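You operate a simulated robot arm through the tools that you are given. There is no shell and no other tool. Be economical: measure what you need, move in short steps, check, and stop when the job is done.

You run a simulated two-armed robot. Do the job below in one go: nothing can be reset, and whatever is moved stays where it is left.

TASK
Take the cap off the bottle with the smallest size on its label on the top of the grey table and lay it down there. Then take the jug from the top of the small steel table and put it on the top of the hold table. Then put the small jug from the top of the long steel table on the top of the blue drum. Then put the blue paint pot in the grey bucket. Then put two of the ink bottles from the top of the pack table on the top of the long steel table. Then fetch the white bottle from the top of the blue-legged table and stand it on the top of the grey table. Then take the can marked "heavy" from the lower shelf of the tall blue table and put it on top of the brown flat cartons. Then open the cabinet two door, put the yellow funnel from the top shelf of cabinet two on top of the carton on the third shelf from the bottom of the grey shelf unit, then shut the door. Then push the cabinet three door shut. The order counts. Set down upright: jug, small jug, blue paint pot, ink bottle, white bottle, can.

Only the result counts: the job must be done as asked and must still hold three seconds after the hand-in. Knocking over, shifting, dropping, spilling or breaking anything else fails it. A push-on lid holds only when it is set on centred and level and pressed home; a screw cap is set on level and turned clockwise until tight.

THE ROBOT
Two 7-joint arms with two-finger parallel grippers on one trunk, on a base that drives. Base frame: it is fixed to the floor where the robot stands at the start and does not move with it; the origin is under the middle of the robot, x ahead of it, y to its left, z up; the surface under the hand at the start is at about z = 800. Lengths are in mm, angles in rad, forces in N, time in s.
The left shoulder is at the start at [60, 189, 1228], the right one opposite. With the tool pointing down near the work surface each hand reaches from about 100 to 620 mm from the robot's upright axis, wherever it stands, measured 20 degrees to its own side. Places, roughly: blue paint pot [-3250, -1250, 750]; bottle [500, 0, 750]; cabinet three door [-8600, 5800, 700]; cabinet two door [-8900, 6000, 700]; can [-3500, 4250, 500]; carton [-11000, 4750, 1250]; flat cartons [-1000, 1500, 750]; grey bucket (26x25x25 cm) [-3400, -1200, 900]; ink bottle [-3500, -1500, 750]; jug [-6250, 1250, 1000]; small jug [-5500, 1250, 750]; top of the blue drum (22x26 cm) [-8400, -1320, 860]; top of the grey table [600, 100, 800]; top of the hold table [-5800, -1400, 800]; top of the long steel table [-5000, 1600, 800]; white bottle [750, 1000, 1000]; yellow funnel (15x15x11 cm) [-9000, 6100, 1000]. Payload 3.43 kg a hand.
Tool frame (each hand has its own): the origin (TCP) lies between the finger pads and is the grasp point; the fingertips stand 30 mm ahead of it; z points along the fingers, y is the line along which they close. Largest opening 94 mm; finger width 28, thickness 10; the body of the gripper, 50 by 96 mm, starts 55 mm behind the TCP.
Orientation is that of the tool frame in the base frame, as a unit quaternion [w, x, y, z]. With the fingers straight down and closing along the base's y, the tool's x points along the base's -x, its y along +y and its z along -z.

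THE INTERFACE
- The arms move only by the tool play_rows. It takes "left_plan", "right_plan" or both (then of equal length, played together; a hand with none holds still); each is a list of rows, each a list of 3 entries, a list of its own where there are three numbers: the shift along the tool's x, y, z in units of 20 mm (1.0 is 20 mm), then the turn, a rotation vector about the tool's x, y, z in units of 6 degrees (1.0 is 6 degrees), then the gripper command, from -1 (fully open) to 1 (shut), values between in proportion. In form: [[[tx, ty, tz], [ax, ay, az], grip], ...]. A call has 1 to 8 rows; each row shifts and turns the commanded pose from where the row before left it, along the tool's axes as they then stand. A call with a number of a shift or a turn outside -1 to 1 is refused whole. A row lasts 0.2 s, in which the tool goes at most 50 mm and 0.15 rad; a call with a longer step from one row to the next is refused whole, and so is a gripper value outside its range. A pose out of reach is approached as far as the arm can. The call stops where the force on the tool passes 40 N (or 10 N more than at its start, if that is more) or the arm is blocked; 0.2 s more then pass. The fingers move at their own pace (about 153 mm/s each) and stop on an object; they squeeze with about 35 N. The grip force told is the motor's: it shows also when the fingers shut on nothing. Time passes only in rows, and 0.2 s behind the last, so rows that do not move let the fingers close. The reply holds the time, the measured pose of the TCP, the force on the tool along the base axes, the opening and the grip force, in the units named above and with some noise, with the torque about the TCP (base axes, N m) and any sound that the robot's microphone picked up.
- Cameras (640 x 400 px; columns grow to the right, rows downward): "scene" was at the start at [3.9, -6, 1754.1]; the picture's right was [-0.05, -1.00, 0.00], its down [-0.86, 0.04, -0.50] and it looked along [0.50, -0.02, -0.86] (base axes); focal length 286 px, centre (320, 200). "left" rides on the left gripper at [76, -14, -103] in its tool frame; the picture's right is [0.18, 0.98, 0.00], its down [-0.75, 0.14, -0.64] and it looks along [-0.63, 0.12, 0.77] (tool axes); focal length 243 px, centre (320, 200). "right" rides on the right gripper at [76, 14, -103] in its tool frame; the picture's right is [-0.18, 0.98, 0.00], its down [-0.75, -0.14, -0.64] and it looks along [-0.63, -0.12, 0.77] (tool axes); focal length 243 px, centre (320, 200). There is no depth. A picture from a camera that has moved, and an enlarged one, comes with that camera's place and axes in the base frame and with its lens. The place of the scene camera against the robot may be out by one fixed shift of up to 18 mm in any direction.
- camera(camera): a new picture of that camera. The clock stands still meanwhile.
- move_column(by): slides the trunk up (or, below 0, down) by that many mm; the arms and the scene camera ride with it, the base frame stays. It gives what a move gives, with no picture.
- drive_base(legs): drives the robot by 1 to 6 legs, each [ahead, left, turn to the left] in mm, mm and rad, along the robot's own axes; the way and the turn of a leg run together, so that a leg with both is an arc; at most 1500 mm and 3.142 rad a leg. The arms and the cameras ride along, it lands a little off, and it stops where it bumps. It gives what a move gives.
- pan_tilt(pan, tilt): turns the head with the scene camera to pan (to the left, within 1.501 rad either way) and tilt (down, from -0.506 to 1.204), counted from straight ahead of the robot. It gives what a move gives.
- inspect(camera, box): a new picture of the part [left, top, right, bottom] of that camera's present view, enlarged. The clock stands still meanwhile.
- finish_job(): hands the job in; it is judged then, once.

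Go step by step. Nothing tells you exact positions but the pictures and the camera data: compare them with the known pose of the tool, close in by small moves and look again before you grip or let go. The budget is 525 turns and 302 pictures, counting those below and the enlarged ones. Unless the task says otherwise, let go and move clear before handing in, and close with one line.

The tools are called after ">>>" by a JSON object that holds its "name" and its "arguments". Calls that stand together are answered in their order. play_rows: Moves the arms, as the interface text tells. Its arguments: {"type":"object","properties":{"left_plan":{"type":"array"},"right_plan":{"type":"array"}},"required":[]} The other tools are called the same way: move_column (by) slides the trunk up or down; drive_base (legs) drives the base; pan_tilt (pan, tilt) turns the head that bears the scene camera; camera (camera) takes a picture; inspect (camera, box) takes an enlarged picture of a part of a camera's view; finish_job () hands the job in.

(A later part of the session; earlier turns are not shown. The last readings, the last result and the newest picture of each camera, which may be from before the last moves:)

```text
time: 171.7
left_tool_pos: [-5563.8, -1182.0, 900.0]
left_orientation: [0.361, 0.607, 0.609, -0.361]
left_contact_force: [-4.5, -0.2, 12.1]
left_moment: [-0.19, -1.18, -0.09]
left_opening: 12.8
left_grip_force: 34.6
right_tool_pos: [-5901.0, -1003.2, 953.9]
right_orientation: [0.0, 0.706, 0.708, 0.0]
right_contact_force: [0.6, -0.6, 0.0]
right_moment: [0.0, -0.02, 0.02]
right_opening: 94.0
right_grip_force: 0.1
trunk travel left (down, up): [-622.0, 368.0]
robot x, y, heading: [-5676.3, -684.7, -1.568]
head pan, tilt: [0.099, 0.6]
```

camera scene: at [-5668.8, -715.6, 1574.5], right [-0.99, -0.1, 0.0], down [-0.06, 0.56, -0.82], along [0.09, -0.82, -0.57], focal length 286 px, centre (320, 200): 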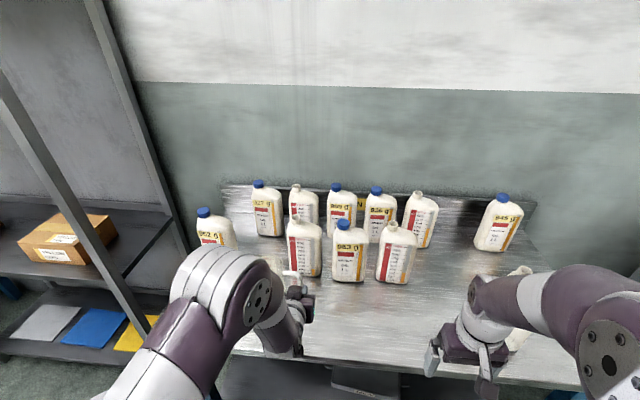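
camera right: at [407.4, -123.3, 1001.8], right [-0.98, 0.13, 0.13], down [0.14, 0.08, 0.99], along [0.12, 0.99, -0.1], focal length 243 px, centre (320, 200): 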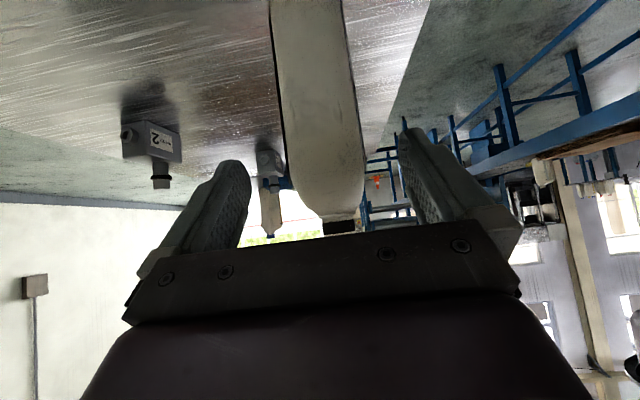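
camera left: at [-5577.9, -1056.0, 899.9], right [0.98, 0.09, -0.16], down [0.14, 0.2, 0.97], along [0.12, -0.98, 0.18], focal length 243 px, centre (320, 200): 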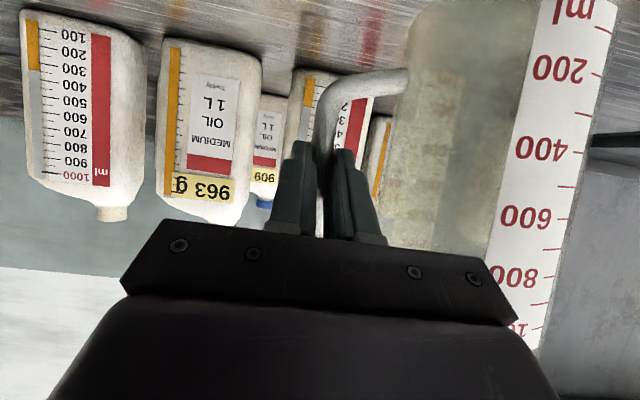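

>>> {"name": "play_rows", "arguments": {"left_plan": [[[0, 0, 0], [0, 0, 0], 0.6], [[0, 0, 0], [0, 0, 0], 0.3], [[0, 0, 0], [0, 0, 0], 0.25], [[0, 0, -0.5], [0, 0, 0], 0.25], [[0, 0, -1], [0, 0, 0], 0.25], [[0, 0, -1], [0, 0, 0], 0.25], [[0, 0, -1], [0, 0, 0], 0.25], [[0, 0, -1], [0, 0, 0], 0.25]]}}

>>> {"name": "camera", "arguments": {"camera": "left"}}

```text
time: 173.4
left_tool_pos: [-5561.1, -1101.8, 943.8]
left_orientation: [0.36, 0.607, 0.61, -0.361]
left_contact_force: [-0.7, -0.2, -0.6]
left_moment: [0.0, -0.02, 0.01]
left_opening: 35.5
left_grip_force: 0.0
right_tool_pos: [-5899.4, -1005.5, 953.7]
right_orientation: [0.0, 0.706, 0.708, -0.001]
right_contact_force: [0.2, 0.3, -0.8]
right_moment: [0.0, 0.0, -0.06]
right_opening: 94.0
right_grip_force: 0.0
trunk travel left (down, up): [-622.0, 368.0]
robot x, y, heading: [-5676.6, -682.4, -1.57]
head pan, tilt: [0.099, 0.6]
```

```text
223 pictures are left
camera left: at [-5577.2, -975.5, 923.9], right [0.98, 0.09, -0.16], down [0.14, 0.2, 0.97], along [0.12, -0.98, 0.18], focal length 243 px, centre (320, 200)
```

left: 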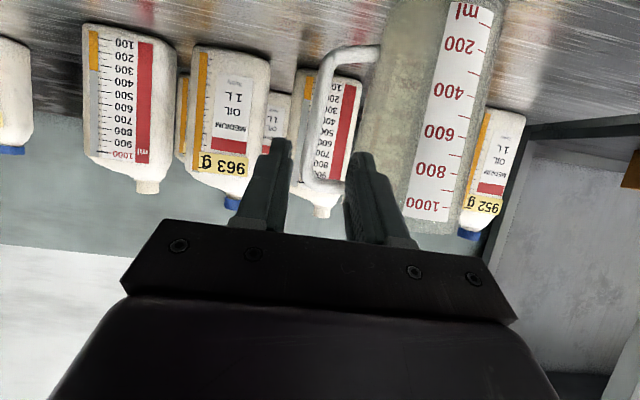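

Jug is placed. Back off, turn around to the long steel table for the small jug.

>>> {"name": "drive_base", "arguments": {"legs": [[-650, 0, 0], [0, 0, 3.14], [450, -200, 0]]}}

>>> {"name": "pan_tilt", "arguments": {"pan": 0, "tilt": 0.6}}

>>> {"name": "camera", "arguments": {"camera": "scene"}}

>>> {"name": "camera", "arguments": {"camera": "left"}}

```text
time: 186.9
left_tool_pos: [-5618.5, 828.3, 941.9]
left_orientation: [-0.355, 0.619, -0.598, -0.365]
left_contact_force: [0.5, 0.3, 0.1]
left_moment: [-0.01, 0.01, 0.0]
left_opening: 35.0
left_grip_force: 0.0
right_tool_pos: [-5278.6, 742.0, 952.5]
right_orientation: [0.0, 0.719, -0.695, 0.0]
right_contact_force: [0.1, -0.6, 1.6]
right_moment: [-0.03, 0.01, 0.01]
right_opening: 94.1
right_grip_force: 0.1
trunk travel left (down, up): [-622.0, 368.0]
robot x, y, heading: [-5495.4, 412.9, 1.603]
head pan, tilt: [0.099, 0.6]
```

```text
time: 187.6
left_tool_pos: [-5618.0, 827.2, 941.9]
left_orientation: [-0.355, 0.62, -0.597, -0.365]
left_contact_force: [-0.6, -0.7, 0.7]
left_moment: [-0.03, 0.0, 0.0]
left_opening: 35.2
left_grip_force: 0.0
right_tool_pos: [-5278.1, 741.2, 954.1]
right_orientation: [0.001, 0.72, -0.694, -0.001]
right_contact_force: [0.7, -0.5, -0.6]
right_moment: [-0.02, 0.0, -0.01]
right_opening: 94.0
right_grip_force: 0.0
trunk travel left (down, up): [-622.0, 368.0]
robot x, y, heading: [-5491.4, 414.1, 1.608]
head pan, tilt: [0.0, 0.6]
```

```text
222 pictures are left
camera scene: at [-5496.9, 438.3, 1510.5], right [1.0, 0.04, 0.0], down [0.02, -0.56, -0.83], along [-0.03, 0.82, -0.56], focal length 286 px, centre (320, 200)
```

scene: 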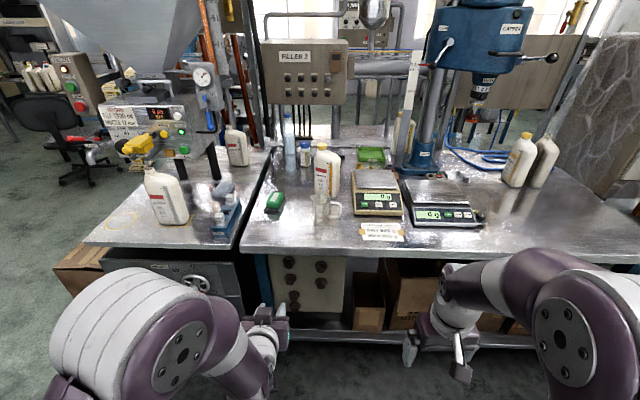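

```text
221 pictures are left
camera left: at [-5599.4, 700.6, 923.6], right [-0.98, -0.12, -0.16], down [-0.14, -0.2, 0.97], along [-0.15, 0.97, 0.18], focal length 243 px, centre (320, 200)
```

left: 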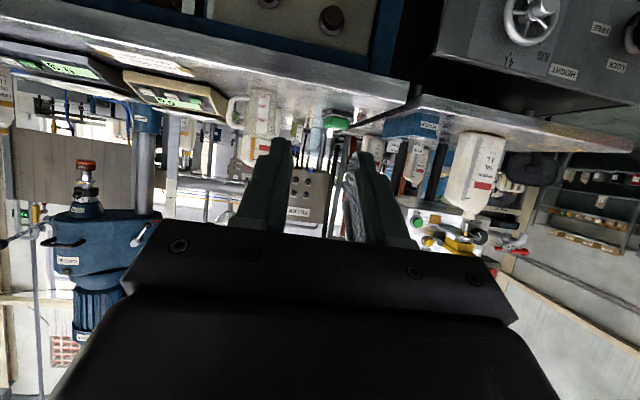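

>>> {"name": "inspect", "arguments": {"camera": "scene", "box": [250, 130, 410, 250]}}

>>> {"name": "inspect", "arguments": {"camera": "left", "box": [200, 60, 360, 180]}}

```text
3.33 times, centred on (330, 190) of scene
camera zoom: at [-5496.9, 438.3, 1510.5], right [1.0, 0.04, 0.0], down [0.02, -0.56, -0.83], along [-0.03, 0.82, -0.56], focal length 953 px, centre (287, 233)
```

zoom: 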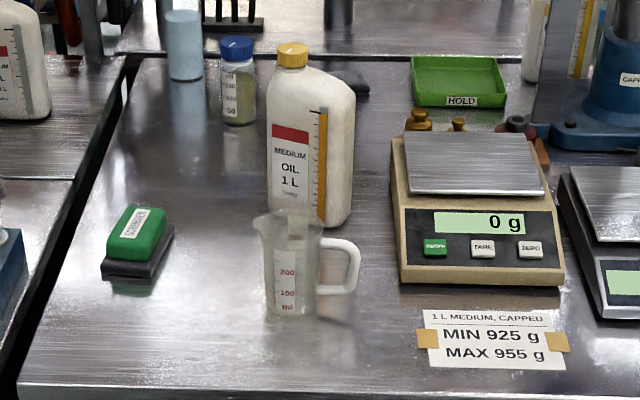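

```text
3.33 times, centred on (280, 120) of left
camera zoom: at [-5599.4, 700.6, 923.6], right [-0.98, -0.12, -0.16], down [-0.14, -0.2, 0.97], along [-0.15, 0.97, 0.18], focal length 809 px, centre (453, 467)
```

zoom: 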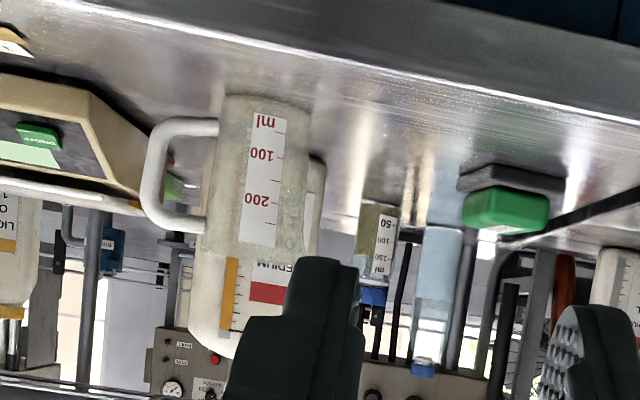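

Small jug's handle at about [-5458, 1273, 867]. Approach with the base.

>>> {"name": "drive_base", "arguments": {"legs": [[0, 0, -0.035], [290, -155, 0]]}}

>>> {"name": "camera", "arguments": {"camera": "left"}}

>>> {"name": "camera", "arguments": {"camera": "scene"}}

```text
time: 190.1
left_tool_pos: [-5451.2, 1117.7, 942.3]
left_orientation: [-0.362, 0.609, -0.608, -0.359]
left_contact_force: [1.2, 0.4, -0.1]
left_moment: [0.0, 0.0, 0.01]
left_opening: 35.1
left_grip_force: 0.0
right_tool_pos: [-5113.2, 1021.2, 954.6]
right_orientation: [0.0, 0.708, -0.706, 0.0]
right_contact_force: [-0.3, 0.4, 0.4]
right_moment: [0.0, 0.02, 0.0]
right_opening: 93.9
right_grip_force: 0.1
trunk travel left (down, up): [-622.0, 368.0]
robot x, y, heading: [-5337.9, 700.0, 1.569]
head pan, tilt: [0.0, 0.6]
```

```text
218 pictures are left
camera left: at [-5436.2, 990.6, 923.5], right [-0.98, -0.09, -0.16], down [-0.14, -0.2, 0.97], along [-0.12, 0.98, 0.18], focal length 243 px, centre (320, 200)
```

left: 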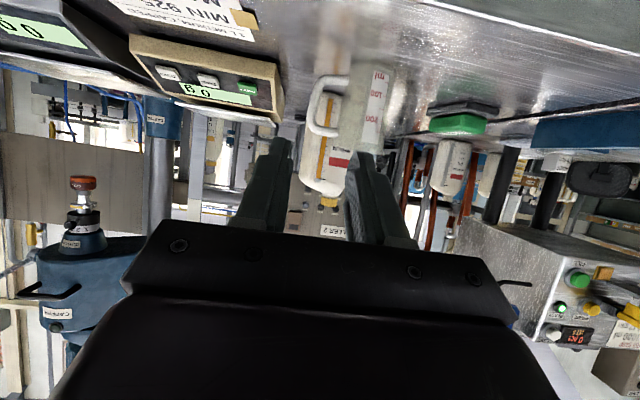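

```text
217 pictures are left
camera scene: at [-5342.5, 725.1, 1510.5], right [1.0, 0.0, 0.0], down [0.0, -0.57, -0.82], along [0.0, 0.82, -0.57], focal length 286 px, centre (320, 200)
```

scene: 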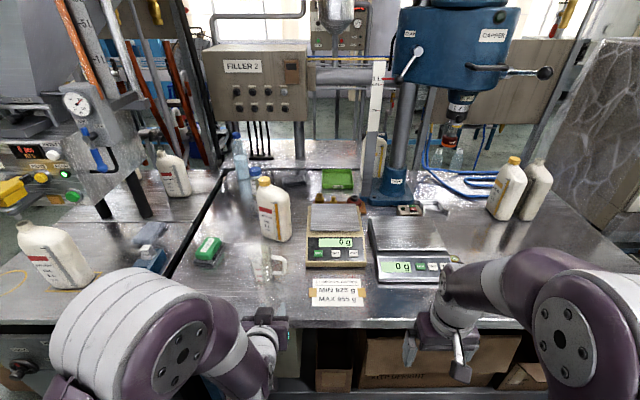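

>>> {"name": "play_rows", "arguments": {"left_plan": [[[-0.13, 0, 1], [0, 0, 0], 0.25], [[-0.13, 0, 1], [0, 0, 0], 0.25], [[-0.13, 0, 1], [0, 0, 0], 0.25], [[-0.13, 0, 1], [0, 0, 0], 0.25], [[-0.13, 0, 1], [0, 0, 0], 0.25]]}}

>>> {"name": "camera", "arguments": {"camera": "left"}}

```text
time: 191.3
left_tool_pos: [-5450.6, 1211.2, 905.5]
left_orientation: [-0.36, 0.61, -0.608, -0.359]
left_contact_force: [0.2, 0.5, -0.4]
left_moment: [-0.01, -0.03, 0.0]
left_opening: 35.6
left_grip_force: 0.0
right_tool_pos: [-5113.4, 1020.5, 952.7]
right_orientation: [0.0, 0.708, -0.707, 0.0]
right_contact_force: [0.5, 0.0, -0.6]
right_moment: [0.01, 0.01, 0.0]
right_opening: 94.0
right_grip_force: 0.1
trunk travel left (down, up): [-622.0, 368.0]
robot x, y, heading: [-5335.0, 702.0, 1.577]
head pan, tilt: [0.0, 0.6]
```

```text
216 pictures are left
camera left: at [-5436.7, 1084.5, 887.0], right [-0.98, -0.09, -0.16], down [-0.14, -0.2, 0.97], along [-0.12, 0.98, 0.18], focal length 243 px, centre (320, 200)
```

left: 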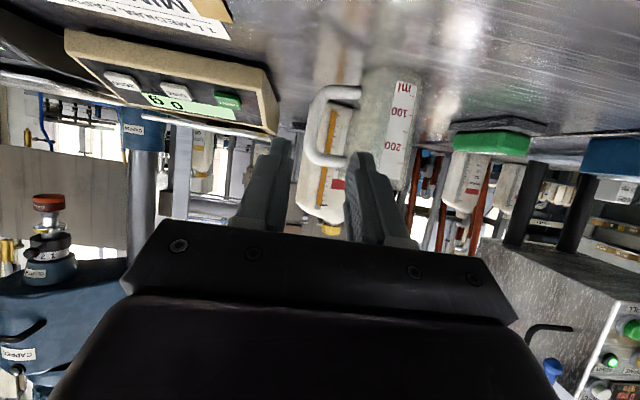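

>>> {"name": "play_rows", "arguments": {"left_plan": [[[-0.1, 0, 1], [0, 0, 0], 0.25], [[-0.1, 0, 1], [0, 0, 0], 0.25], [[-0.1, 0, 1], [0, 0, 0], 0.25]]}}

>>> {"name": "camera", "arguments": {"camera": "left"}}

```text
time: 192.1
left_tool_pos: [-5450.0, 1266.9, 881.3]
left_orientation: [-0.361, 0.609, -0.608, -0.359]
left_contact_force: [-0.1, -0.4, 0.8]
left_moment: [-0.01, 0.01, -0.01]
left_opening: 35.3
left_grip_force: 0.1
right_tool_pos: [-5114.1, 1020.6, 953.5]
right_orientation: [0.0, 0.707, -0.707, 0.0]
right_contact_force: [0.5, -0.1, 0.0]
right_moment: [-0.01, -0.01, -0.01]
right_opening: 94.3
right_grip_force: 0.1
trunk travel left (down, up): [-622.0, 368.0]
robot x, y, heading: [-5339.1, 697.6, 1.572]
head pan, tilt: [0.0, 0.6]
```

```text
215 pictures are left
camera left: at [-5435.4, 1140.2, 863.3], right [-0.98, -0.09, -0.16], down [-0.14, -0.2, 0.97], along [-0.12, 0.98, 0.18], focal length 243 px, centre (320, 200)
```

left: 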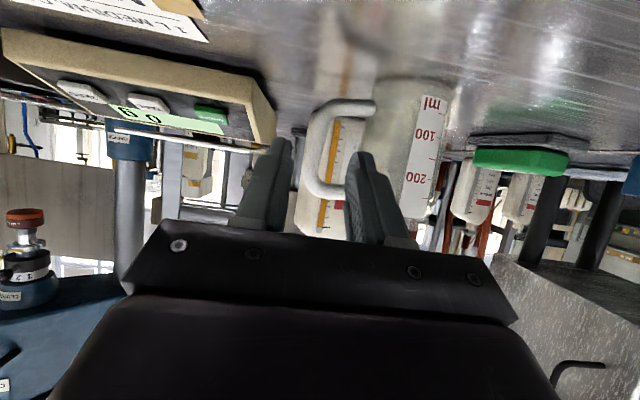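

>>> {"name": "drive_base", "arguments": {"legs": [[40, 0, 0]]}}

>>> {"name": "camera", "arguments": {"camera": "left"}}

```text
time: 193.0
left_tool_pos: [-5449.0, 1306.2, 882.1]
left_orientation: [-0.36, 0.61, -0.608, -0.358]
left_contact_force: [0.4, 0.6, 0.5]
left_moment: [0.01, -0.02, 0.04]
left_opening: 35.3
left_grip_force: 0.1
right_tool_pos: [-5113.1, 1060.9, 953.2]
right_orientation: [0.0, 0.707, -0.707, 0.001]
right_contact_force: [-0.8, 0.9, -0.1]
right_moment: [-0.02, 0.03, -0.01]
right_opening: 93.5
right_grip_force: 0.1
trunk travel left (down, up): [-622.0, 368.0]
robot x, y, heading: [-5339.1, 738.0, 1.574]
head pan, tilt: [0.0, 0.6]
```

```text
214 pictures are left
camera left: at [-5435.5, 1180.4, 863.2], right [-0.98, -0.09, -0.16], down [-0.14, -0.2, 0.97], along [-0.12, 0.98, 0.18], focal length 243 px, centre (320, 200)
```

left: 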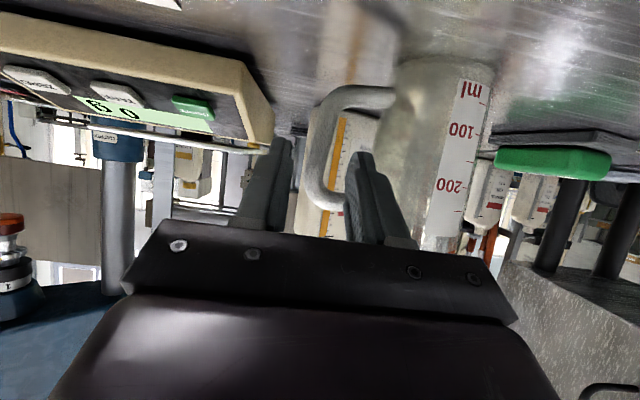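

>>> {"name": "play_rows", "arguments": {"left_plan": [[[0, 0.1, 0], [0, 0, 0], 0.45], [[0, 0, 0.8], [0, 0, 0], 0.45], [[0, 0, 0.8], [0, 0, 0], 0.45]]}}

>>> {"name": "camera", "arguments": {"camera": "left"}}

```text
time: 193.8
left_tool_pos: [-5451.6, 1332.7, 866.7]
left_orientation: [-0.361, 0.609, -0.608, -0.359]
left_contact_force: [-0.9, -0.3, 0.6]
left_moment: [0.0, 0.0, 0.0]
left_opening: 25.9
left_grip_force: 0.0
right_tool_pos: [-5114.7, 1060.3, 954.8]
right_orientation: [0.0, 0.707, -0.707, 0.0]
right_contact_force: [-0.8, -1.3, 0.3]
right_moment: [0.0, 0.01, 0.02]
right_opening: 94.1
right_grip_force: 0.0
trunk travel left (down, up): [-622.0, 368.0]
robot x, y, heading: [-5338.0, 738.7, 1.574]
head pan, tilt: [0.0, 0.6]
```

```text
213 pictures are left
camera left: at [-5437.5, 1207.3, 848.1], right [-0.98, -0.09, -0.16], down [-0.14, -0.2, 0.97], along [-0.12, 0.98, 0.18], focal length 243 px, centre (320, 200)
```

left: 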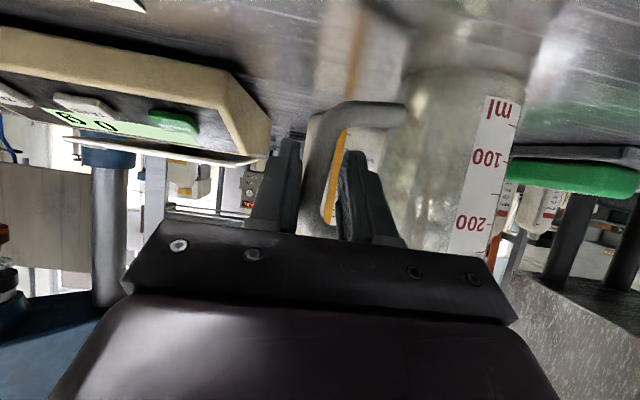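

>>> {"name": "play_rows", "arguments": {"left_plan": [[[-0.1, 0, 0.45], [0, 0, 0], 0.45], [[0, 0, 0], [0, 0, 0], 1], [[0, 0, 0], [0, 0, 0], 1], [[0, 0, 0], [0, 0, 0], 1]]}}

>>> {"name": "move_column", "arguments": {"by": 15}}

>>> {"name": "camera", "arguments": {"camera": "left"}}

```text
time: 194.8
left_tool_pos: [-5450.8, 1343.1, 864.1]
left_orientation: [-0.361, 0.61, -0.607, -0.36]
left_contact_force: [0.0, -1.0, -0.3]
left_moment: [0.01, -0.01, 0.02]
left_opening: 18.5
left_grip_force: 35.4
right_tool_pos: [-5114.6, 1060.7, 953.3]
right_orientation: [-0.001, 0.708, -0.706, 0.0]
right_contact_force: [0.4, 0.1, 0.5]
right_moment: [0.02, -0.01, 0.01]
right_opening: 93.8
right_grip_force: 0.0
trunk travel left (down, up): [-622.0, 368.0]
robot x, y, heading: [-5335.7, 737.3, 1.575]
head pan, tilt: [0.0, 0.6]
```

```text
time: 195.4
left_tool_pos: [-5452.0, 1342.6, 879.6]
left_orientation: [-0.361, 0.609, -0.608, -0.359]
left_contact_force: [0.5, 0.4, 0.1]
left_moment: [0.02, -0.01, 0.01]
left_opening: 18.4
left_grip_force: 34.7
right_tool_pos: [-5114.1, 1059.9, 969.9]
right_orientation: [0.0, 0.708, -0.706, 0.0]
right_contact_force: [0.5, -0.7, 0.1]
right_moment: [0.02, -0.03, 0.01]
right_opening: 94.0
right_grip_force: 0.0
trunk travel left (down, up): [-637.0, 353.0]
robot x, y, heading: [-5341.2, 738.6, 1.572]
head pan, tilt: [0.0, 0.6]
```

```text
212 pictures are left
camera left: at [-5436.7, 1216.3, 860.6], right [-0.98, -0.09, -0.16], down [-0.14, -0.2, 0.97], along [-0.12, 0.98, 0.18], focal length 243 px, centre (320, 200)
```

left: 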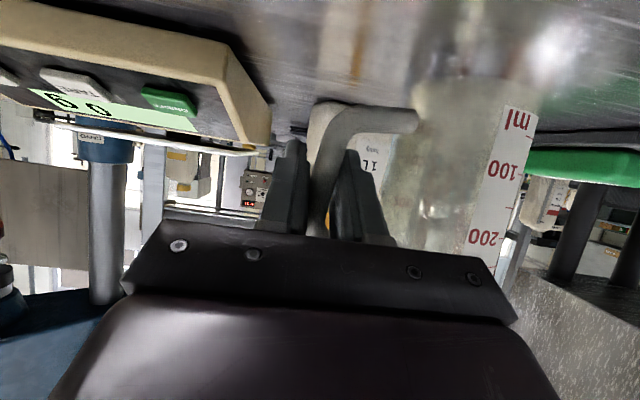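

>>> {"name": "move_column", "arguments": {"by": 25}}

>>> {"name": "camera", "arguments": {"camera": "left"}}

>>> {"name": "inspect", "arguments": {"camera": "scene", "box": [180, 180, 340, 330]}}

```text
time: 196.2
left_tool_pos: [-5451.7, 1343.7, 903.7]
left_orientation: [-0.361, 0.609, -0.608, -0.359]
left_contact_force: [0.8, -0.4, 0.0]
left_moment: [0.02, -0.06, 0.0]
left_opening: 18.3
left_grip_force: 34.8
right_tool_pos: [-5112.9, 1060.5, 994.4]
right_orientation: [0.0, 0.708, -0.706, 0.0]
right_contact_force: [0.6, 0.0, -0.6]
right_moment: [-0.04, 0.01, 0.03]
right_opening: 93.9
right_grip_force: 0.0
trunk travel left (down, up): [-662.0, 328.0]
robot x, y, heading: [-5339.5, 739.3, 1.573]
head pan, tilt: [0.0, 0.6]
```

```text
211 pictures are left
camera left: at [-5436.7, 1216.3, 885.6], right [-0.98, -0.09, -0.16], down [-0.14, -0.2, 0.97], along [-0.12, 0.98, 0.18], focal length 243 px, centre (320, 200)
```

left: 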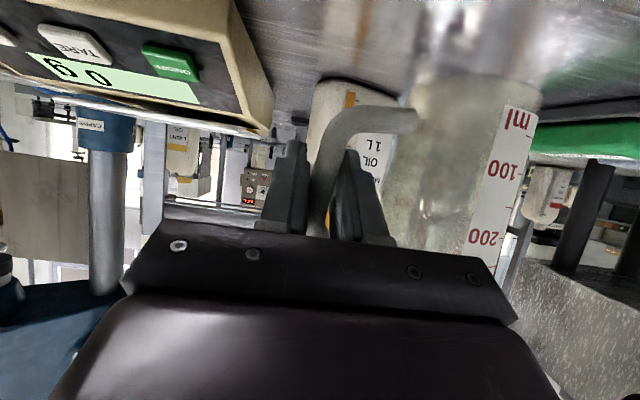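

```text
2.67 times, centred on (260, 255) of scene
camera zoom: at [-5342.9, 765.1, 1550.5], right [1.0, 0.0, 0.0], down [0.0, -0.57, -0.82], along [0.0, 0.82, -0.57], focal length 763 px, centre (480, 53)
```

zoom: 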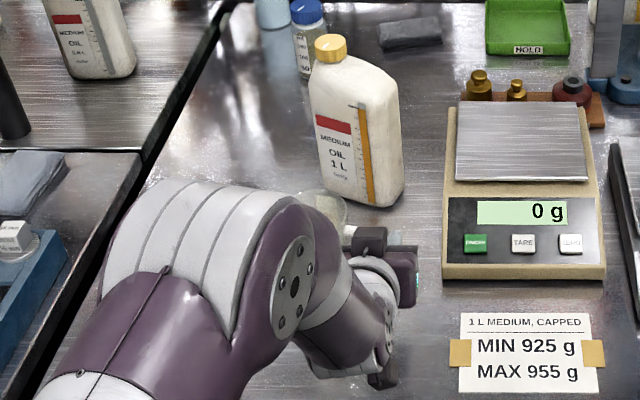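

Small jug held. Back out and drive toward the drums.

>>> {"name": "drive_base", "arguments": {"legs": [[-700, 0, 0], [0, 0, 1.57], [1500, 0, 0], [1000, 0, 0]]}}

>>> {"name": "pan_tilt", "arguments": {"pan": 0.9, "tilt": 0.6}}

>>> {"name": "camera", "arguments": {"camera": "scene"}}

>>> {"name": "camera", "arguments": {"camera": "left"}}

```text
time: 215.7
left_tool_pos: [-8448.2, -67.7, 904.4]
left_orientation: [0.0, 0.861, 0.004, -0.509]
left_contact_force: [-1.0, 0.1, -0.1]
left_moment: [0.01, -0.04, -0.01]
left_opening: 17.6
left_grip_force: 34.8
right_tool_pos: [-8168.7, 272.6, 994.1]
right_orientation: [0.001, 1.0, 0.004, 0.0]
right_contact_force: [0.0, -0.7, -0.5]
right_moment: [0.0, -0.02, 0.01]
right_opening: 93.9
right_grip_force: 0.1
trunk travel left (down, up): [-662.0, 328.0]
robot x, y, heading: [-7845.3, 48.3, -3.132]
head pan, tilt: [0.0, 0.6]
```

```text
time: 216.9
left_tool_pos: [-8449.2, -67.3, 903.9]
left_orientation: [0.001, 0.86, 0.004, -0.51]
left_contact_force: [0.1, 0.0, 0.0]
left_moment: [0.02, 0.02, 0.01]
left_opening: 17.4
left_grip_force: 34.8
right_tool_pos: [-8167.3, 272.2, 993.7]
right_orientation: [0.0, 1.0, 0.004, 0.0]
right_contact_force: [-0.3, -0.3, -0.7]
right_moment: [-0.02, -0.05, -0.03]
right_opening: 94.0
right_grip_force: 0.0
trunk travel left (down, up): [-662.0, 328.0]
robot x, y, heading: [-7846.0, 48.1, -3.138]
head pan, tilt: [0.901, 0.6]
```

```text
209 pictures are left
camera scene: at [-7843.2, -23.7, 1550.5], right [-0.79, 0.62, 0.0], down [0.35, 0.45, -0.83], along [-0.51, -0.65, -0.56], focal length 286 px, centre (320, 200)
```

scene: 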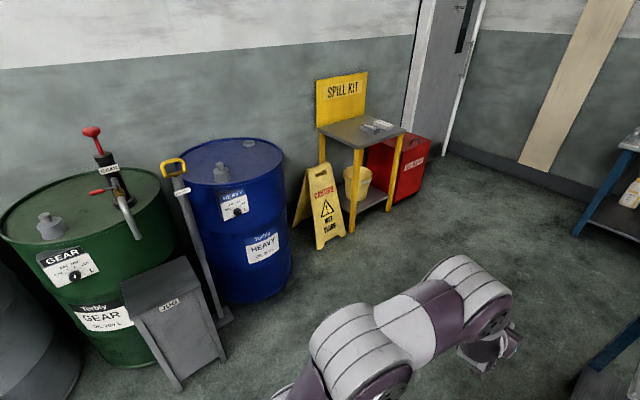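

```text
208 pictures are left
camera left: at [-8322.6, -51.8, 885.7], right [0.1, -0.98, -0.16], down [0.2, -0.14, 0.97], along [-0.98, -0.12, 0.18], focal length 243 px, centre (320, 200)
```

left: 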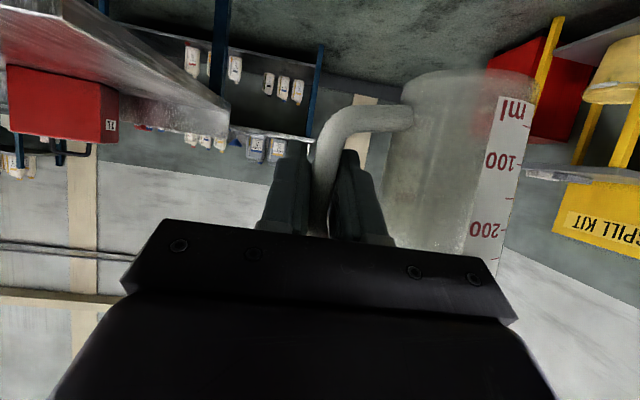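

>>> {"name": "move_column", "arguments": {"by": 130}}

>>> {"name": "drive_base", "arguments": {"legs": [[0, 0, 1.568], [330, 0, 0], [0, -720, 0]]}}

>>> {"name": "pan_tilt", "arguments": {"pan": 0.1, "tilt": 0.75}}

>>> {"name": "camera", "arguments": {"camera": "scene"}}

```text
time: 218.4
left_tool_pos: [-8448.2, -66.8, 1034.3]
left_orientation: [0.001, 0.861, 0.004, -0.509]
left_contact_force: [0.4, -0.7, -0.7]
left_moment: [0.01, 0.0, 0.02]
left_opening: 17.5
left_grip_force: 35.0
right_tool_pos: [-8168.9, 272.4, 1124.3]
right_orientation: [0.001, 1.0, 0.004, -0.001]
right_contact_force: [0.4, 0.4, -0.2]
right_moment: [0.01, -0.02, 0.06]
right_opening: 94.1
right_grip_force: 0.1
trunk travel left (down, up): [-792.0, 198.0]
robot x, y, heading: [-7843.7, 47.3, -3.133]
head pan, tilt: [0.901, 0.6]
```

```text
time: 228.0
left_tool_pos: [-8447.6, -897.2, 1035.7]
left_orientation: [0.361, 0.605, 0.612, -0.36]
left_contact_force: [0.6, 0.1, -0.1]
left_moment: [-0.02, 0.02, 0.0]
left_opening: 17.0
left_grip_force: 34.4
right_tool_pos: [-8787.8, -616.9, 1124.8]
right_orientation: [-0.001, 0.703, 0.711, -0.001]
right_contact_force: [0.6, -0.1, 0.4]
right_moment: [0.02, -0.02, -0.02]
right_opening: 94.2
right_grip_force: 0.1
trunk travel left (down, up): [-792.0, 198.0]
robot x, y, heading: [-8564.8, -294.0, -1.562]
head pan, tilt: [0.901, 0.6]
```

```text
time: 229.2
left_tool_pos: [-8448.3, -897.8, 1034.6]
left_orientation: [0.36, 0.606, 0.612, -0.36]
left_contact_force: [0.0, 0.6, 0.0]
left_moment: [0.0, 0.01, 0.04]
left_opening: 17.0
left_grip_force: 35.2
right_tool_pos: [-8787.3, -617.3, 1124.3]
right_orientation: [0.0, 0.704, 0.711, 0.0]
right_contact_force: [0.6, 0.4, 0.1]
right_moment: [-0.01, 0.01, -0.02]
right_opening: 93.9
right_grip_force: 0.0
trunk travel left (down, up): [-792.0, 198.0]
robot x, y, heading: [-8562.6, -290.1, -1.562]
head pan, tilt: [0.099, 0.75]
```

```text
207 pictures are left
camera scene: at [-8559.1, -319.2, 1667.7], right [-0.99, -0.11, 0.0], down [-0.07, 0.68, -0.73], along [0.08, -0.73, -0.68], focal length 286 px, centre (320, 200)
```

scene: 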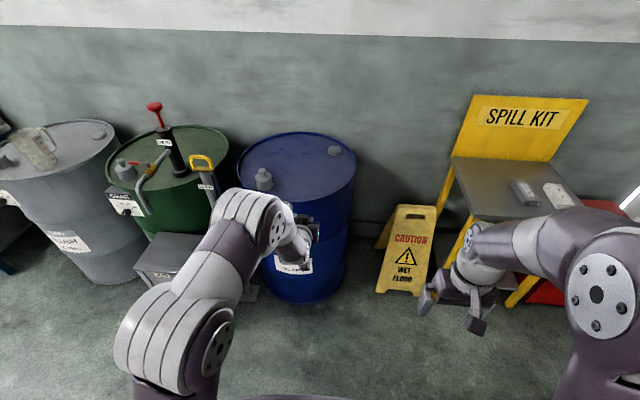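

>>> {"name": "drive_base", "arguments": {"legs": [[415, -20, -0.009]]}}

>>> {"name": "camera", "arguments": {"camera": "scene"}}

>>> {"name": "camera", "arguments": {"camera": "left"}}

```text
time: 231.7
left_tool_pos: [-8464.2, -1312.3, 1035.4]
left_orientation: [0.36, 0.606, 0.612, -0.359]
left_contact_force: [0.9, -0.7, -0.5]
left_moment: [0.0, -0.01, -0.04]
left_opening: 16.9
left_grip_force: 34.9
right_tool_pos: [-8804.6, -1031.4, 1123.6]
right_orientation: [0.0, 0.703, 0.711, 0.0]
right_contact_force: [-0.5, 0.4, -0.7]
right_moment: [0.0, -0.02, 0.04]
right_opening: 94.0
right_grip_force: 0.0
trunk travel left (down, up): [-792.0, 198.0]
robot x, y, heading: [-8580.7, -704.4, -1.563]
head pan, tilt: [0.099, 0.75]
```

```text
206 pictures are left
camera scene: at [-8575.2, -733.2, 1667.7], right [-0.99, -0.11, 0.0], down [-0.07, 0.68, -0.73], along [0.08, -0.73, -0.68], focal length 286 px, centre (320, 200)
```

scene: 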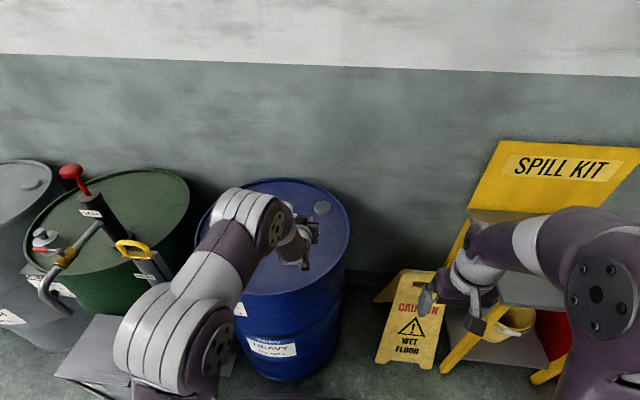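

```text
205 pictures are left
camera left: at [-8480.0, -1185.3, 1015.8], right [0.98, 0.1, -0.16], down [0.14, 0.2, 0.97], along [0.13, -0.97, 0.18], focal length 243 px, centre (320, 200)
```

left: 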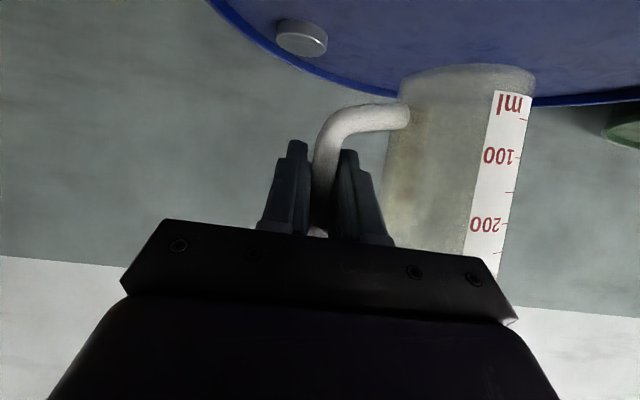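

>>> {"name": "move_column", "arguments": {"by": -90}}

>>> {"name": "move_column", "arguments": {"by": -8}}

>>> {"name": "camera", "arguments": {"camera": "left"}}

```text
time: 233.0
left_tool_pos: [-8465.0, -1311.4, 943.5]
left_orientation: [0.36, 0.606, 0.612, -0.359]
left_contact_force: [-0.6, 0.3, -0.9]
left_moment: [0.0, 0.04, -0.02]
left_opening: 17.1
left_grip_force: 34.8
right_tool_pos: [-8804.0, -1030.8, 1034.1]
right_orientation: [0.0, 0.704, 0.71, 0.0]
right_contact_force: [0.2, 0.3, -0.4]
right_moment: [0.03, 0.0, -0.02]
right_opening: 94.0
right_grip_force: 0.0
trunk travel left (down, up): [-702.0, 288.0]
robot x, y, heading: [-8578.6, -705.4, -1.559]
head pan, tilt: [0.099, 0.75]
```

```text
time: 233.5
left_tool_pos: [-8465.2, -1311.4, 938.0]
left_orientation: [0.361, 0.605, 0.611, -0.361]
left_contact_force: [-1.0, -0.1, 4.4]
left_moment: [-0.09, -0.47, -0.04]
left_opening: 17.2
left_grip_force: 35.8
right_tool_pos: [-8804.1, -1030.9, 1026.7]
right_orientation: [0.0, 0.703, 0.711, 0.001]
right_contact_force: [0.0, 0.6, 0.5]
right_moment: [0.01, 0.03, -0.02]
right_opening: 93.9
right_grip_force: 0.0
trunk travel left (down, up): [-694.0, 296.0]
robot x, y, heading: [-8579.6, -710.8, -1.565]
head pan, tilt: [0.099, 0.75]
```

```text
204 pictures are left
camera left: at [-8480.4, -1185.7, 918.6], right [0.98, 0.1, -0.16], down [0.14, 0.2, 0.97], along [0.13, -0.97, 0.19], focal length 243 px, centre (320, 200)
```

left: 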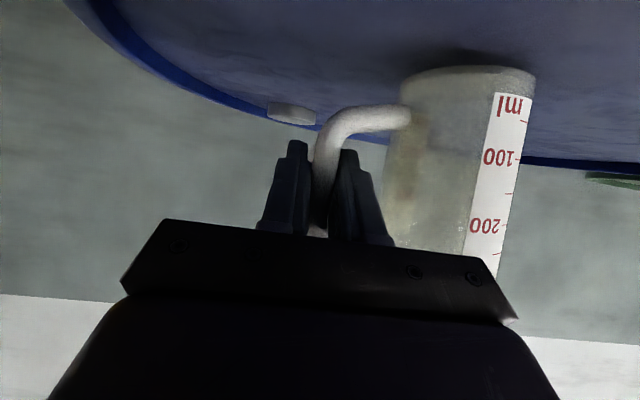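

>>> {"name": "move_column", "arguments": {"by": -4}}

>>> {"name": "play_rows", "arguments": {"left_plan": [[[0, 0, 0], [0, 0, 0], 0.6], [[0, 0, 0], [0, 0, 0], 0.4], [[0, 0, 0], [0, 0, 0], 0.3], [[0, 0, -0.5], [0, 0, 0], 0.3], [[0, 0, -1], [0, 0, 0], 0.3], [[0, 0, -1], [0, 0, 0], 0.3], [[0, 0, -1], [0, 0, 0], 0.3], [[0, 0, -1], [0, 0, 0], 0.3]]}}

>>> {"name": "camera", "arguments": {"camera": "left"}}

```text
time: 234.1
left_tool_pos: [-8467.5, -1310.7, 935.0]
left_orientation: [0.362, 0.605, 0.61, -0.361]
left_contact_force: [-4.6, 1.4, 13.1]
left_moment: [-0.13, -1.04, -0.04]
left_opening: 17.5
left_grip_force: 35.1
right_tool_pos: [-8804.6, -1029.9, 1022.4]
right_orientation: [0.001, 0.704, 0.711, -0.001]
right_contact_force: [-0.4, 0.1, 0.2]
right_moment: [0.0, -0.02, 0.03]
right_opening: 94.0
right_grip_force: 0.1
trunk travel left (down, up): [-690.0, 300.0]
robot x, y, heading: [-8578.2, -709.9, -1.563]
head pan, tilt: [0.099, 0.75]
```

```text
time: 235.9
left_tool_pos: [-8464.6, -1231.2, 977.7]
left_orientation: [0.361, 0.605, 0.612, -0.36]
left_contact_force: [0.1, 0.0, 0.6]
left_moment: [0.0, 0.0, -0.01]
left_opening: 33.0
left_grip_force: 0.0
right_tool_pos: [-8803.2, -1031.7, 1022.4]
right_orientation: [0.001, 0.704, 0.711, -0.001]
right_contact_force: [0.1, 0.4, 0.6]
right_moment: [-0.01, 0.02, -0.01]
right_opening: 94.0
right_grip_force: 0.0
trunk travel left (down, up): [-690.0, 300.0]
robot x, y, heading: [-8577.4, -706.6, -1.562]
head pan, tilt: [0.099, 0.75]
```

```text
203 pictures are left
camera left: at [-8480.3, -1105.0, 959.0], right [0.98, 0.1, -0.16], down [0.14, 0.2, 0.97], along [0.13, -0.97, 0.18], focal length 243 px, centre (320, 200)
```

left: 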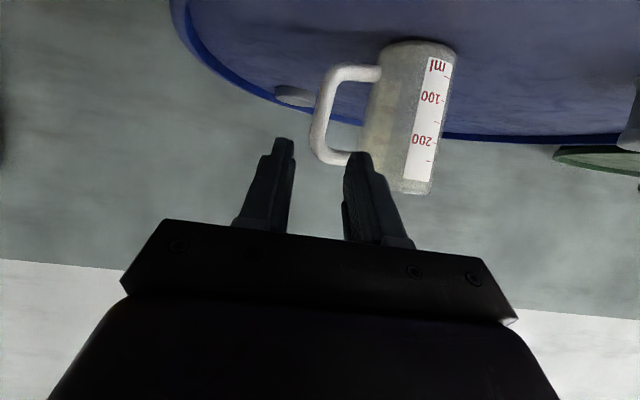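

Small jug set on the drum. Back off, restore the left hand to pointing down, then drive to the pack table.

>>> {"name": "drive_base", "arguments": {"legs": [[-600, 0, 0]]}}

>>> {"name": "play_rows", "arguments": {"left_plan": [[[0, 0, -0.9], [0, 1, 0], -1], [[0, 0, -0.9], [0, 1, 0], -1], [[0, 0, -0.9], [0, 1, 0], -1], [[0, 0, -0.9], [0, 1, 0], -1], [[0, 0, -0.9], [0, 1, 0], -1], [[0, 0, -0.9], [0, 1, 0], -1], [[0, 0, -0.9], [0, 1, 0], -1], [[0, 0, -0.9], [0, 1, 0], -1]]}}

>>> {"name": "play_rows", "arguments": {"left_plan": [[[0.5, 0.5, 0], [0, 1, 0], -1], [[0.5, 0.5, 0], [0, 1, 0], -1], [[0, 0.5, 0], [0, 0.2, 0], -1]]}}

>>> {"name": "move_column", "arguments": {"by": 120}}

>>> {"name": "drive_base", "arguments": {"legs": [[0, 0, 1.562], [1500, 0, 0], [1500, 0, 0], [1500, 0, 0], [550, 0, 0]]}}

```text
time: 239.3
left_tool_pos: [-8468.3, -627.8, 976.3]
left_orientation: [0.362, 0.602, 0.615, -0.357]
left_contact_force: [0.4, -0.4, 0.1]
left_moment: [0.03, 0.04, -0.01]
left_opening: 33.2
left_grip_force: 0.0
right_tool_pos: [-8809.4, -430.6, 1022.3]
right_orientation: [-0.001, 0.7, 0.714, 0.0]
right_contact_force: [0.0, 0.1, 0.1]
right_moment: [-0.01, 0.04, -0.01]
right_opening: 93.9
right_grip_force: 0.0
trunk travel left (down, up): [-690.0, 300.0]
robot x, y, heading: [-8589.1, -108.9, -1.555]
head pan, tilt: [0.099, 0.75]
```

```text
time: 241.1
left_tool_pos: [-8458.4, -553.5, 1058.8]
left_orientation: [0.15, 0.681, 0.707, -0.122]
left_contact_force: [0.2, -0.7, -0.2]
left_moment: [0.0, 0.01, 0.03]
left_opening: 94.0
left_grip_force: 0.1
left hand out of reach, approached as far as the arm can: row 5, 6, 7, 8
right_tool_pos: [-8808.4, -429.8, 1022.3]
right_orientation: [0.0, 0.7, 0.714, 0.0]
right_contact_force: [-0.4, 0.2, -0.6]
right_moment: [-0.01, -0.03, -0.03]
right_opening: 94.1
right_grip_force: 0.0
trunk travel left (down, up): [-690.0, 300.0]
robot x, y, heading: [-8587.3, -104.8, -1.554]
head pan, tilt: [0.099, 0.75]
```

```text
time: 241.9
left_tool_pos: [-8435.6, -521.6, 1001.3]
left_orientation: [0.109, 0.687, 0.715, -0.077]
left_contact_force: [0.2, 1.1, 0.5]
left_moment: [-0.01, 0.0, 0.01]
left_opening: 93.9
left_grip_force: 0.1
left hand out of reach, approached as far as the arm can: row 1, 2, 3
right_tool_pos: [-8808.1, -430.9, 1022.0]
right_orientation: [0.0, 0.701, 0.714, -0.001]
right_contact_force: [-1.2, 0.4, 0.3]
right_moment: [0.02, 0.0, 0.03]
right_opening: 93.9
right_grip_force: 0.1
trunk travel left (down, up): [-690.0, 300.0]
robot x, y, heading: [-8589.6, -104.3, -1.545]
head pan, tilt: [0.099, 0.75]
```

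```text
time: 243.4
left_tool_pos: [-8437.4, -521.4, 1120.9]
left_orientation: [0.109, 0.687, 0.714, -0.078]
left_contact_force: [0.0, 0.1, -0.3]
left_moment: [-0.03, -0.02, 0.0]
left_opening: 94.0
left_grip_force: 0.2
right_tool_pos: [-8809.1, -430.5, 1142.6]
right_orientation: [0.0, 0.7, 0.714, 0.0]
right_contact_force: [0.4, 0.2, -0.2]
right_moment: [0.01, 0.0, 0.01]
right_opening: 94.2
right_grip_force: 0.1
trunk travel left (down, up): [-810.0, 180.0]
robot x, y, heading: [-8591.6, -104.2, -1.549]
head pan, tilt: [0.099, 0.75]
```

```text
time: 271.4
left_tool_pos: [-3109.5, -36.4, 1121.7]
left_orientation: [0.133, -0.004, 0.991, 0.02]
left_contact_force: [-0.4, -0.5, 1.0]
left_moment: [-0.02, 0.02, -0.01]
left_opening: 93.8
left_grip_force: 0.1
right_tool_pos: [-3213.8, -406.9, 1142.1]
right_orientation: [0.0, 0.005, 1.0, 0.0]
right_contact_force: [0.1, -0.6, 0.0]
right_moment: [-0.02, -0.03, 0.02]
right_opening: 93.7
right_grip_force: 0.0
trunk travel left (down, up): [-810.0, 180.0]
robot x, y, heading: [-3530.7, -178.1, -0.016]
head pan, tilt: [0.099, 0.75]
```

>>> {"name": "play_rows", "arguments": {"left_plan": [[[0, 0, 0], [0.13, 0.85, 0.03], -1], [[0, 0, 0], [0.13, 0.85, 0.03], -1], [[0, 0, 0], [0.12, 0.84, 0.02], -1]]}}

>>> {"name": "drive_base", "arguments": {"legs": [[0, 0, -1.555], [100, 0, 0]]}}

>>> {"name": "camera", "arguments": {"camera": "scene"}}

```text
time: 272.2
left_tool_pos: [-3109.1, -35.5, 1122.5]
left_orientation: [0.133, -0.002, 0.991, 0.02]
left_contact_force: [-0.5, -0.3, -0.1]
left_moment: [-0.01, 0.01, 0.0]
left_opening: 94.1
left_grip_force: 0.1
left hand out of reach, approached as far as the arm can: row 1, 2, 3
right_tool_pos: [-3213.6, -407.1, 1142.4]
right_orientation: [0.0, 0.006, 1.0, 0.0]
right_contact_force: [-0.2, -0.3, 0.0]
right_moment: [-0.02, 0.01, 0.0]
right_opening: 93.8
right_grip_force: 0.1
trunk travel left (down, up): [-810.0, 180.0]
robot x, y, heading: [-3526.6, -178.7, -0.014]
head pan, tilt: [0.099, 0.75]
```

```text
time: 277.2
left_tool_pos: [-3394.5, -695.6, 1121.2]
left_orientation: [0.108, 0.699, 0.703, -0.08]
left_contact_force: [-0.7, -0.4, 0.0]
left_moment: [0.0, 0.01, 0.01]
left_opening: 93.8
left_grip_force: 0.2
right_tool_pos: [-3764.2, -590.5, 1142.0]
right_orientation: [-0.001, 0.713, 0.702, -0.001]
right_contact_force: [0.7, 0.5, 0.1]
right_moment: [0.0, 0.01, 0.01]
right_opening: 93.9
right_grip_force: 0.1
trunk travel left (down, up): [-810.0, 180.0]
robot x, y, heading: [-3531.3, -273.6, -1.587]
head pan, tilt: [0.099, 0.75]
```

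```text
202 pictures are left
camera scene: at [-3528.2, -298.8, 1685.7], right [-1.0, -0.08, 0.0], down [-0.06, 0.68, -0.73], along [0.06, -0.73, -0.68], focal length 286 px, centre (320, 200)
```

scene: 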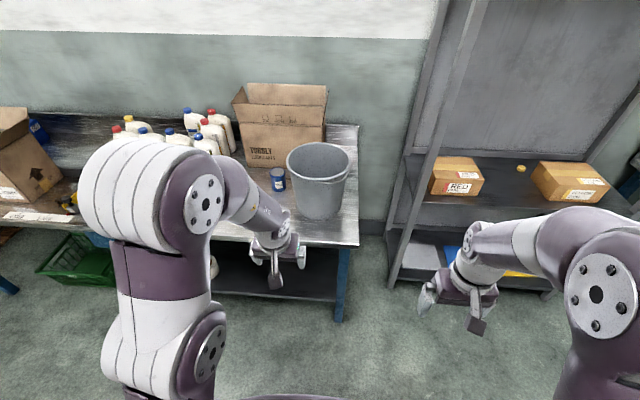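

>>> {"name": "play_rows", "arguments": {"left_plan": [[[0, 0, 1], [0, 0, 0], -1], [[0, 0, 1], [0, 0, 0], -1], [[0, 0, 1], [0, 0, 0], -1], [[0, 0, 0], [0.13, 0.85, 0.03], -1], [[0, 0, 0], [0.13, 0.85, 0.03], -1], [[0, 0, 0], [0.12, 0.84, 0.02], -1]]}}

>>> {"name": "inspect", "arguments": {"camera": "scene", "box": [90, 70, 370, 250]}}

>>> {"name": "camera", "arguments": {"camera": "left"}}

```text
time: 278.6
left_tool_pos: [-3391.1, -699.6, 1048.2]
left_orientation: [0.074, 0.704, 0.705, -0.053]
left_contact_force: [0.2, 0.4, -0.2]
left_moment: [-0.01, 0.01, 0.04]
left_opening: 94.1
left_grip_force: 0.1
left hand out of reach, approached as far as the arm can: row 4, 5, 6
right_tool_pos: [-3764.7, -590.7, 1142.5]
right_orientation: [0.0, 0.713, 0.702, 0.0]
right_contact_force: [0.3, 0.0, -0.3]
right_moment: [0.0, 0.01, 0.04]
right_opening: 94.0
right_grip_force: 0.1
trunk travel left (down, up): [-810.0, 180.0]
robot x, y, heading: [-3531.0, -273.6, -1.584]
head pan, tilt: [0.099, 0.75]
```

```text
2.22 times, centred on (230, 160) of scene
camera zoom: at [-3528.2, -299.3, 1685.6], right [-1.0, -0.08, 0.0], down [-0.06, 0.68, -0.73], along [0.06, -0.73, -0.68], focal length 636 px, centre (520, 289)
```

zoom: 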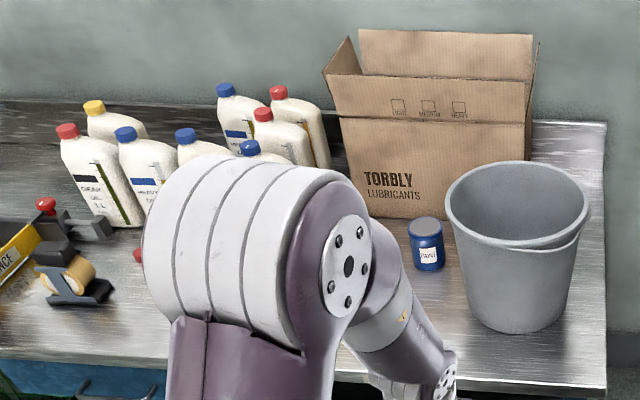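

```text
200 pictures are left
camera left: at [-3408.5, -606.3, 1134.0], right [0.98, 0.19, 0.0], down [0.12, -0.63, 0.77], along [0.14, -0.76, -0.64], focal length 243 px, centre (320, 200)
```

left: 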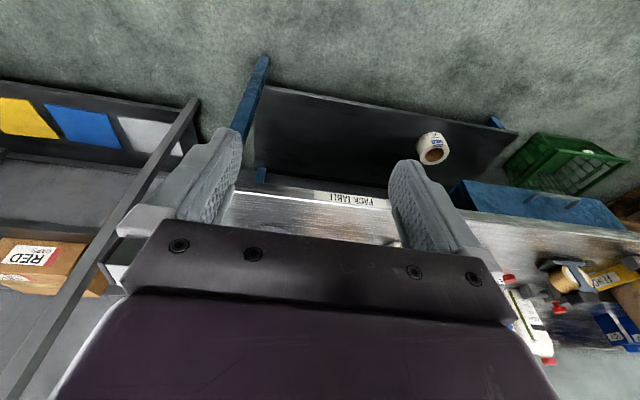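

>>> {"name": "play_rows", "arguments": {"left_plan": [[[0, 0.5, 1], [0, 0, 0], -1], [[0, 0.5, 1], [0, 0, 0], -1], [[0, 0.5, 0], [0, 0.5, 0], -1], [[0, 0.5, 0], [0, 0.5, 0], -1], [[0, 0, 0], [0, 0.5, 0], -1], [[0, 0, 0], [0, 0.3, 0], -1]]}}

>>> {"name": "camera", "arguments": {"camera": "scene"}}

```text
time: 280.0
left_tool_pos: [-3349.2, -691.9, 1002.6]
left_orientation: [0.064, 0.703, 0.708, -0.025]
left_contact_force: [1.1, -0.1, 0.4]
left_moment: [0.03, -0.01, -0.04]
left_opening: 94.3
left_grip_force: 0.1
left hand out of reach, approached as far as the arm can: row 3, 4, 5
right_tool_pos: [-3763.5, -592.5, 1141.4]
right_orientation: [-0.002, 0.713, 0.701, 0.001]
right_contact_force: [0.6, -0.1, 0.7]
right_moment: [-0.01, 0.04, -0.04]
right_opening: 94.0
right_grip_force: 0.1
trunk travel left (down, up): [-810.0, 180.0]
robot x, y, heading: [-3534.9, -272.0, -1.585]
head pan, tilt: [0.099, 0.75]
```

```text
199 pictures are left
camera scene: at [-3528.2, -300.6, 1685.6], right [-1.0, -0.08, 0.0], down [-0.06, 0.68, -0.73], along [0.06, -0.73, -0.68], focal length 286 px, centre (320, 200)
```

scene: 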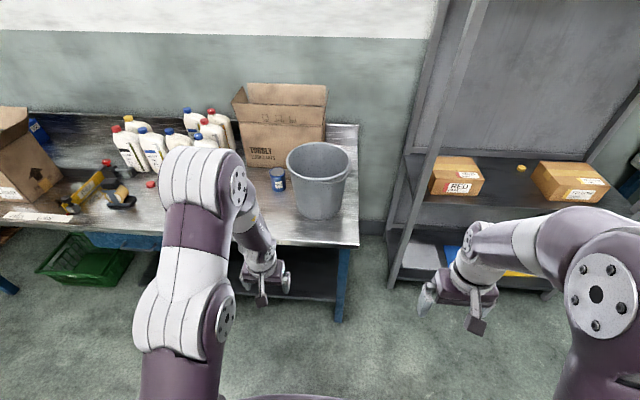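

>>> {"name": "play_rows", "arguments": {"left_plan": [[[0, 0, 1], [0, 0, 0], -1], [[0, 0, 1], [0, 0, 0], -1], [[0, 0, 0], [0.3, 0.6, 0], -1], [[0, 0, 0], [0.23, 0.6, 0], -1]]}}

```text
time: 281.0
left_tool_pos: [-3344.6, -700.7, 961.4]
left_orientation: [0.054, 0.704, 0.708, -0.028]
left_contact_force: [0.0, 0.1, 0.2]
left_moment: [-0.02, 0.0, -0.01]
left_opening: 94.0
left_grip_force: 0.0
left hand out of reach, approached as far as the arm can: row 3, 4
right_tool_pos: [-3764.1, -591.2, 1143.6]
right_orientation: [0.001, 0.712, 0.702, 0.0]
right_contact_force: [-0.2, 0.2, 0.7]
right_moment: [-0.04, -0.01, -0.03]
right_opening: 93.8
right_grip_force: 0.1
trunk travel left (down, up): [-810.0, 180.0]
robot x, y, heading: [-3531.3, -274.7, -1.585]
head pan, tilt: [0.099, 0.75]
```

>>> {"name": "play_rows", "arguments": {"left_plan": [[[-1, 0, 0], [0, 0, 0], -1], [[-1, 0, 0], [0, 0, 0], -1], [[-1, 0, 0], [0, 0, 0], -1], [[-1, 0, 0], [0, 0, 0], -1], [[-1, 0, 0], [0.3, 0.5, 0], -1], [[0, 0, 0], [0.23, 0.5, 0], -1]]}}

```text
time: 282.4
left_tool_pos: [-3327.4, -699.4, 921.2]
left_orientation: [-0.044, 0.706, 0.705, -0.046]
left_contact_force: [0.3, -0.1, 0.1]
left_moment: [0.02, 0.02, -0.02]
left_opening: 94.0
left_grip_force: 0.0
left hand out of reach, approached as far as the arm can: row 1, 2, 3, 4, 5, 6
right_tool_pos: [-3764.3, -592.2, 1141.8]
right_orientation: [0.0, 0.712, 0.702, 0.0]
right_contact_force: [-0.3, -0.7, 0.7]
right_moment: [0.0, -0.01, -0.01]
right_opening: 93.9
right_grip_force: 0.0
trunk travel left (down, up): [-810.0, 180.0]
robot x, y, heading: [-3532.3, -272.2, -1.583]
head pan, tilt: [0.099, 0.75]
```

>>> {"name": "play_rows", "arguments": {"left_plan": [[[0.8, 0, -0.8], [0, 0, 0], -1], [[0.8, 0, -0.8], [0, 0, 0], -1], [[0.8, 0, -0.8], [0, 0, 0], -1], [[0.8, 0, -0.8], [0, 0, 0], -1], [[0.8, 0, -0.8], [0, 0, 0], -1], [[0.8, 0, -0.8], [0, 0, 0], -1]]}}

>>> {"name": "camera", "arguments": {"camera": "scene"}}

```text
time: 283.8
left_tool_pos: [-3314.2, -601.0, 1017.7]
left_orientation: [-0.045, 0.707, 0.704, -0.046]
left_contact_force: [0.7, 0.0, 0.1]
left_moment: [-0.05, -0.03, 0.01]
left_opening: 94.1
left_grip_force: 0.1
right_tool_pos: [-3764.0, -590.4, 1141.3]
right_orientation: [0.0, 0.712, 0.702, 0.0]
right_contact_force: [0.8, -0.4, 0.6]
right_moment: [0.0, -0.03, -0.02]
right_opening: 94.2
right_grip_force: 0.0
trunk travel left (down, up): [-810.0, 180.0]
robot x, y, heading: [-3533.4, -271.9, -1.585]
head pan, tilt: [0.099, 0.75]
```

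```text
198 pictures are left
camera scene: at [-3528.3, -298.0, 1685.6], right [-1.0, -0.08, 0.0], down [-0.06, 0.68, -0.73], along [0.06, -0.73, -0.68], focal length 286 px, centre (320, 200)
```

scene: 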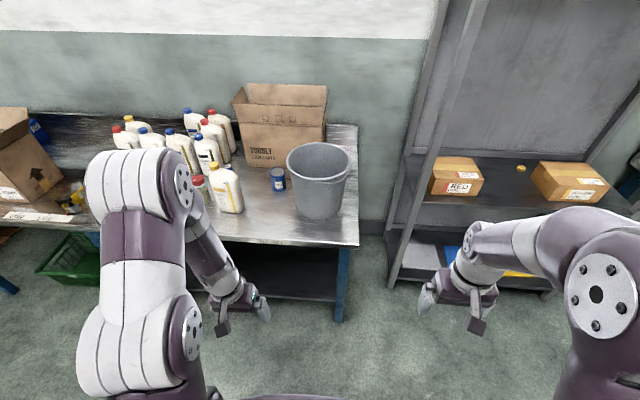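

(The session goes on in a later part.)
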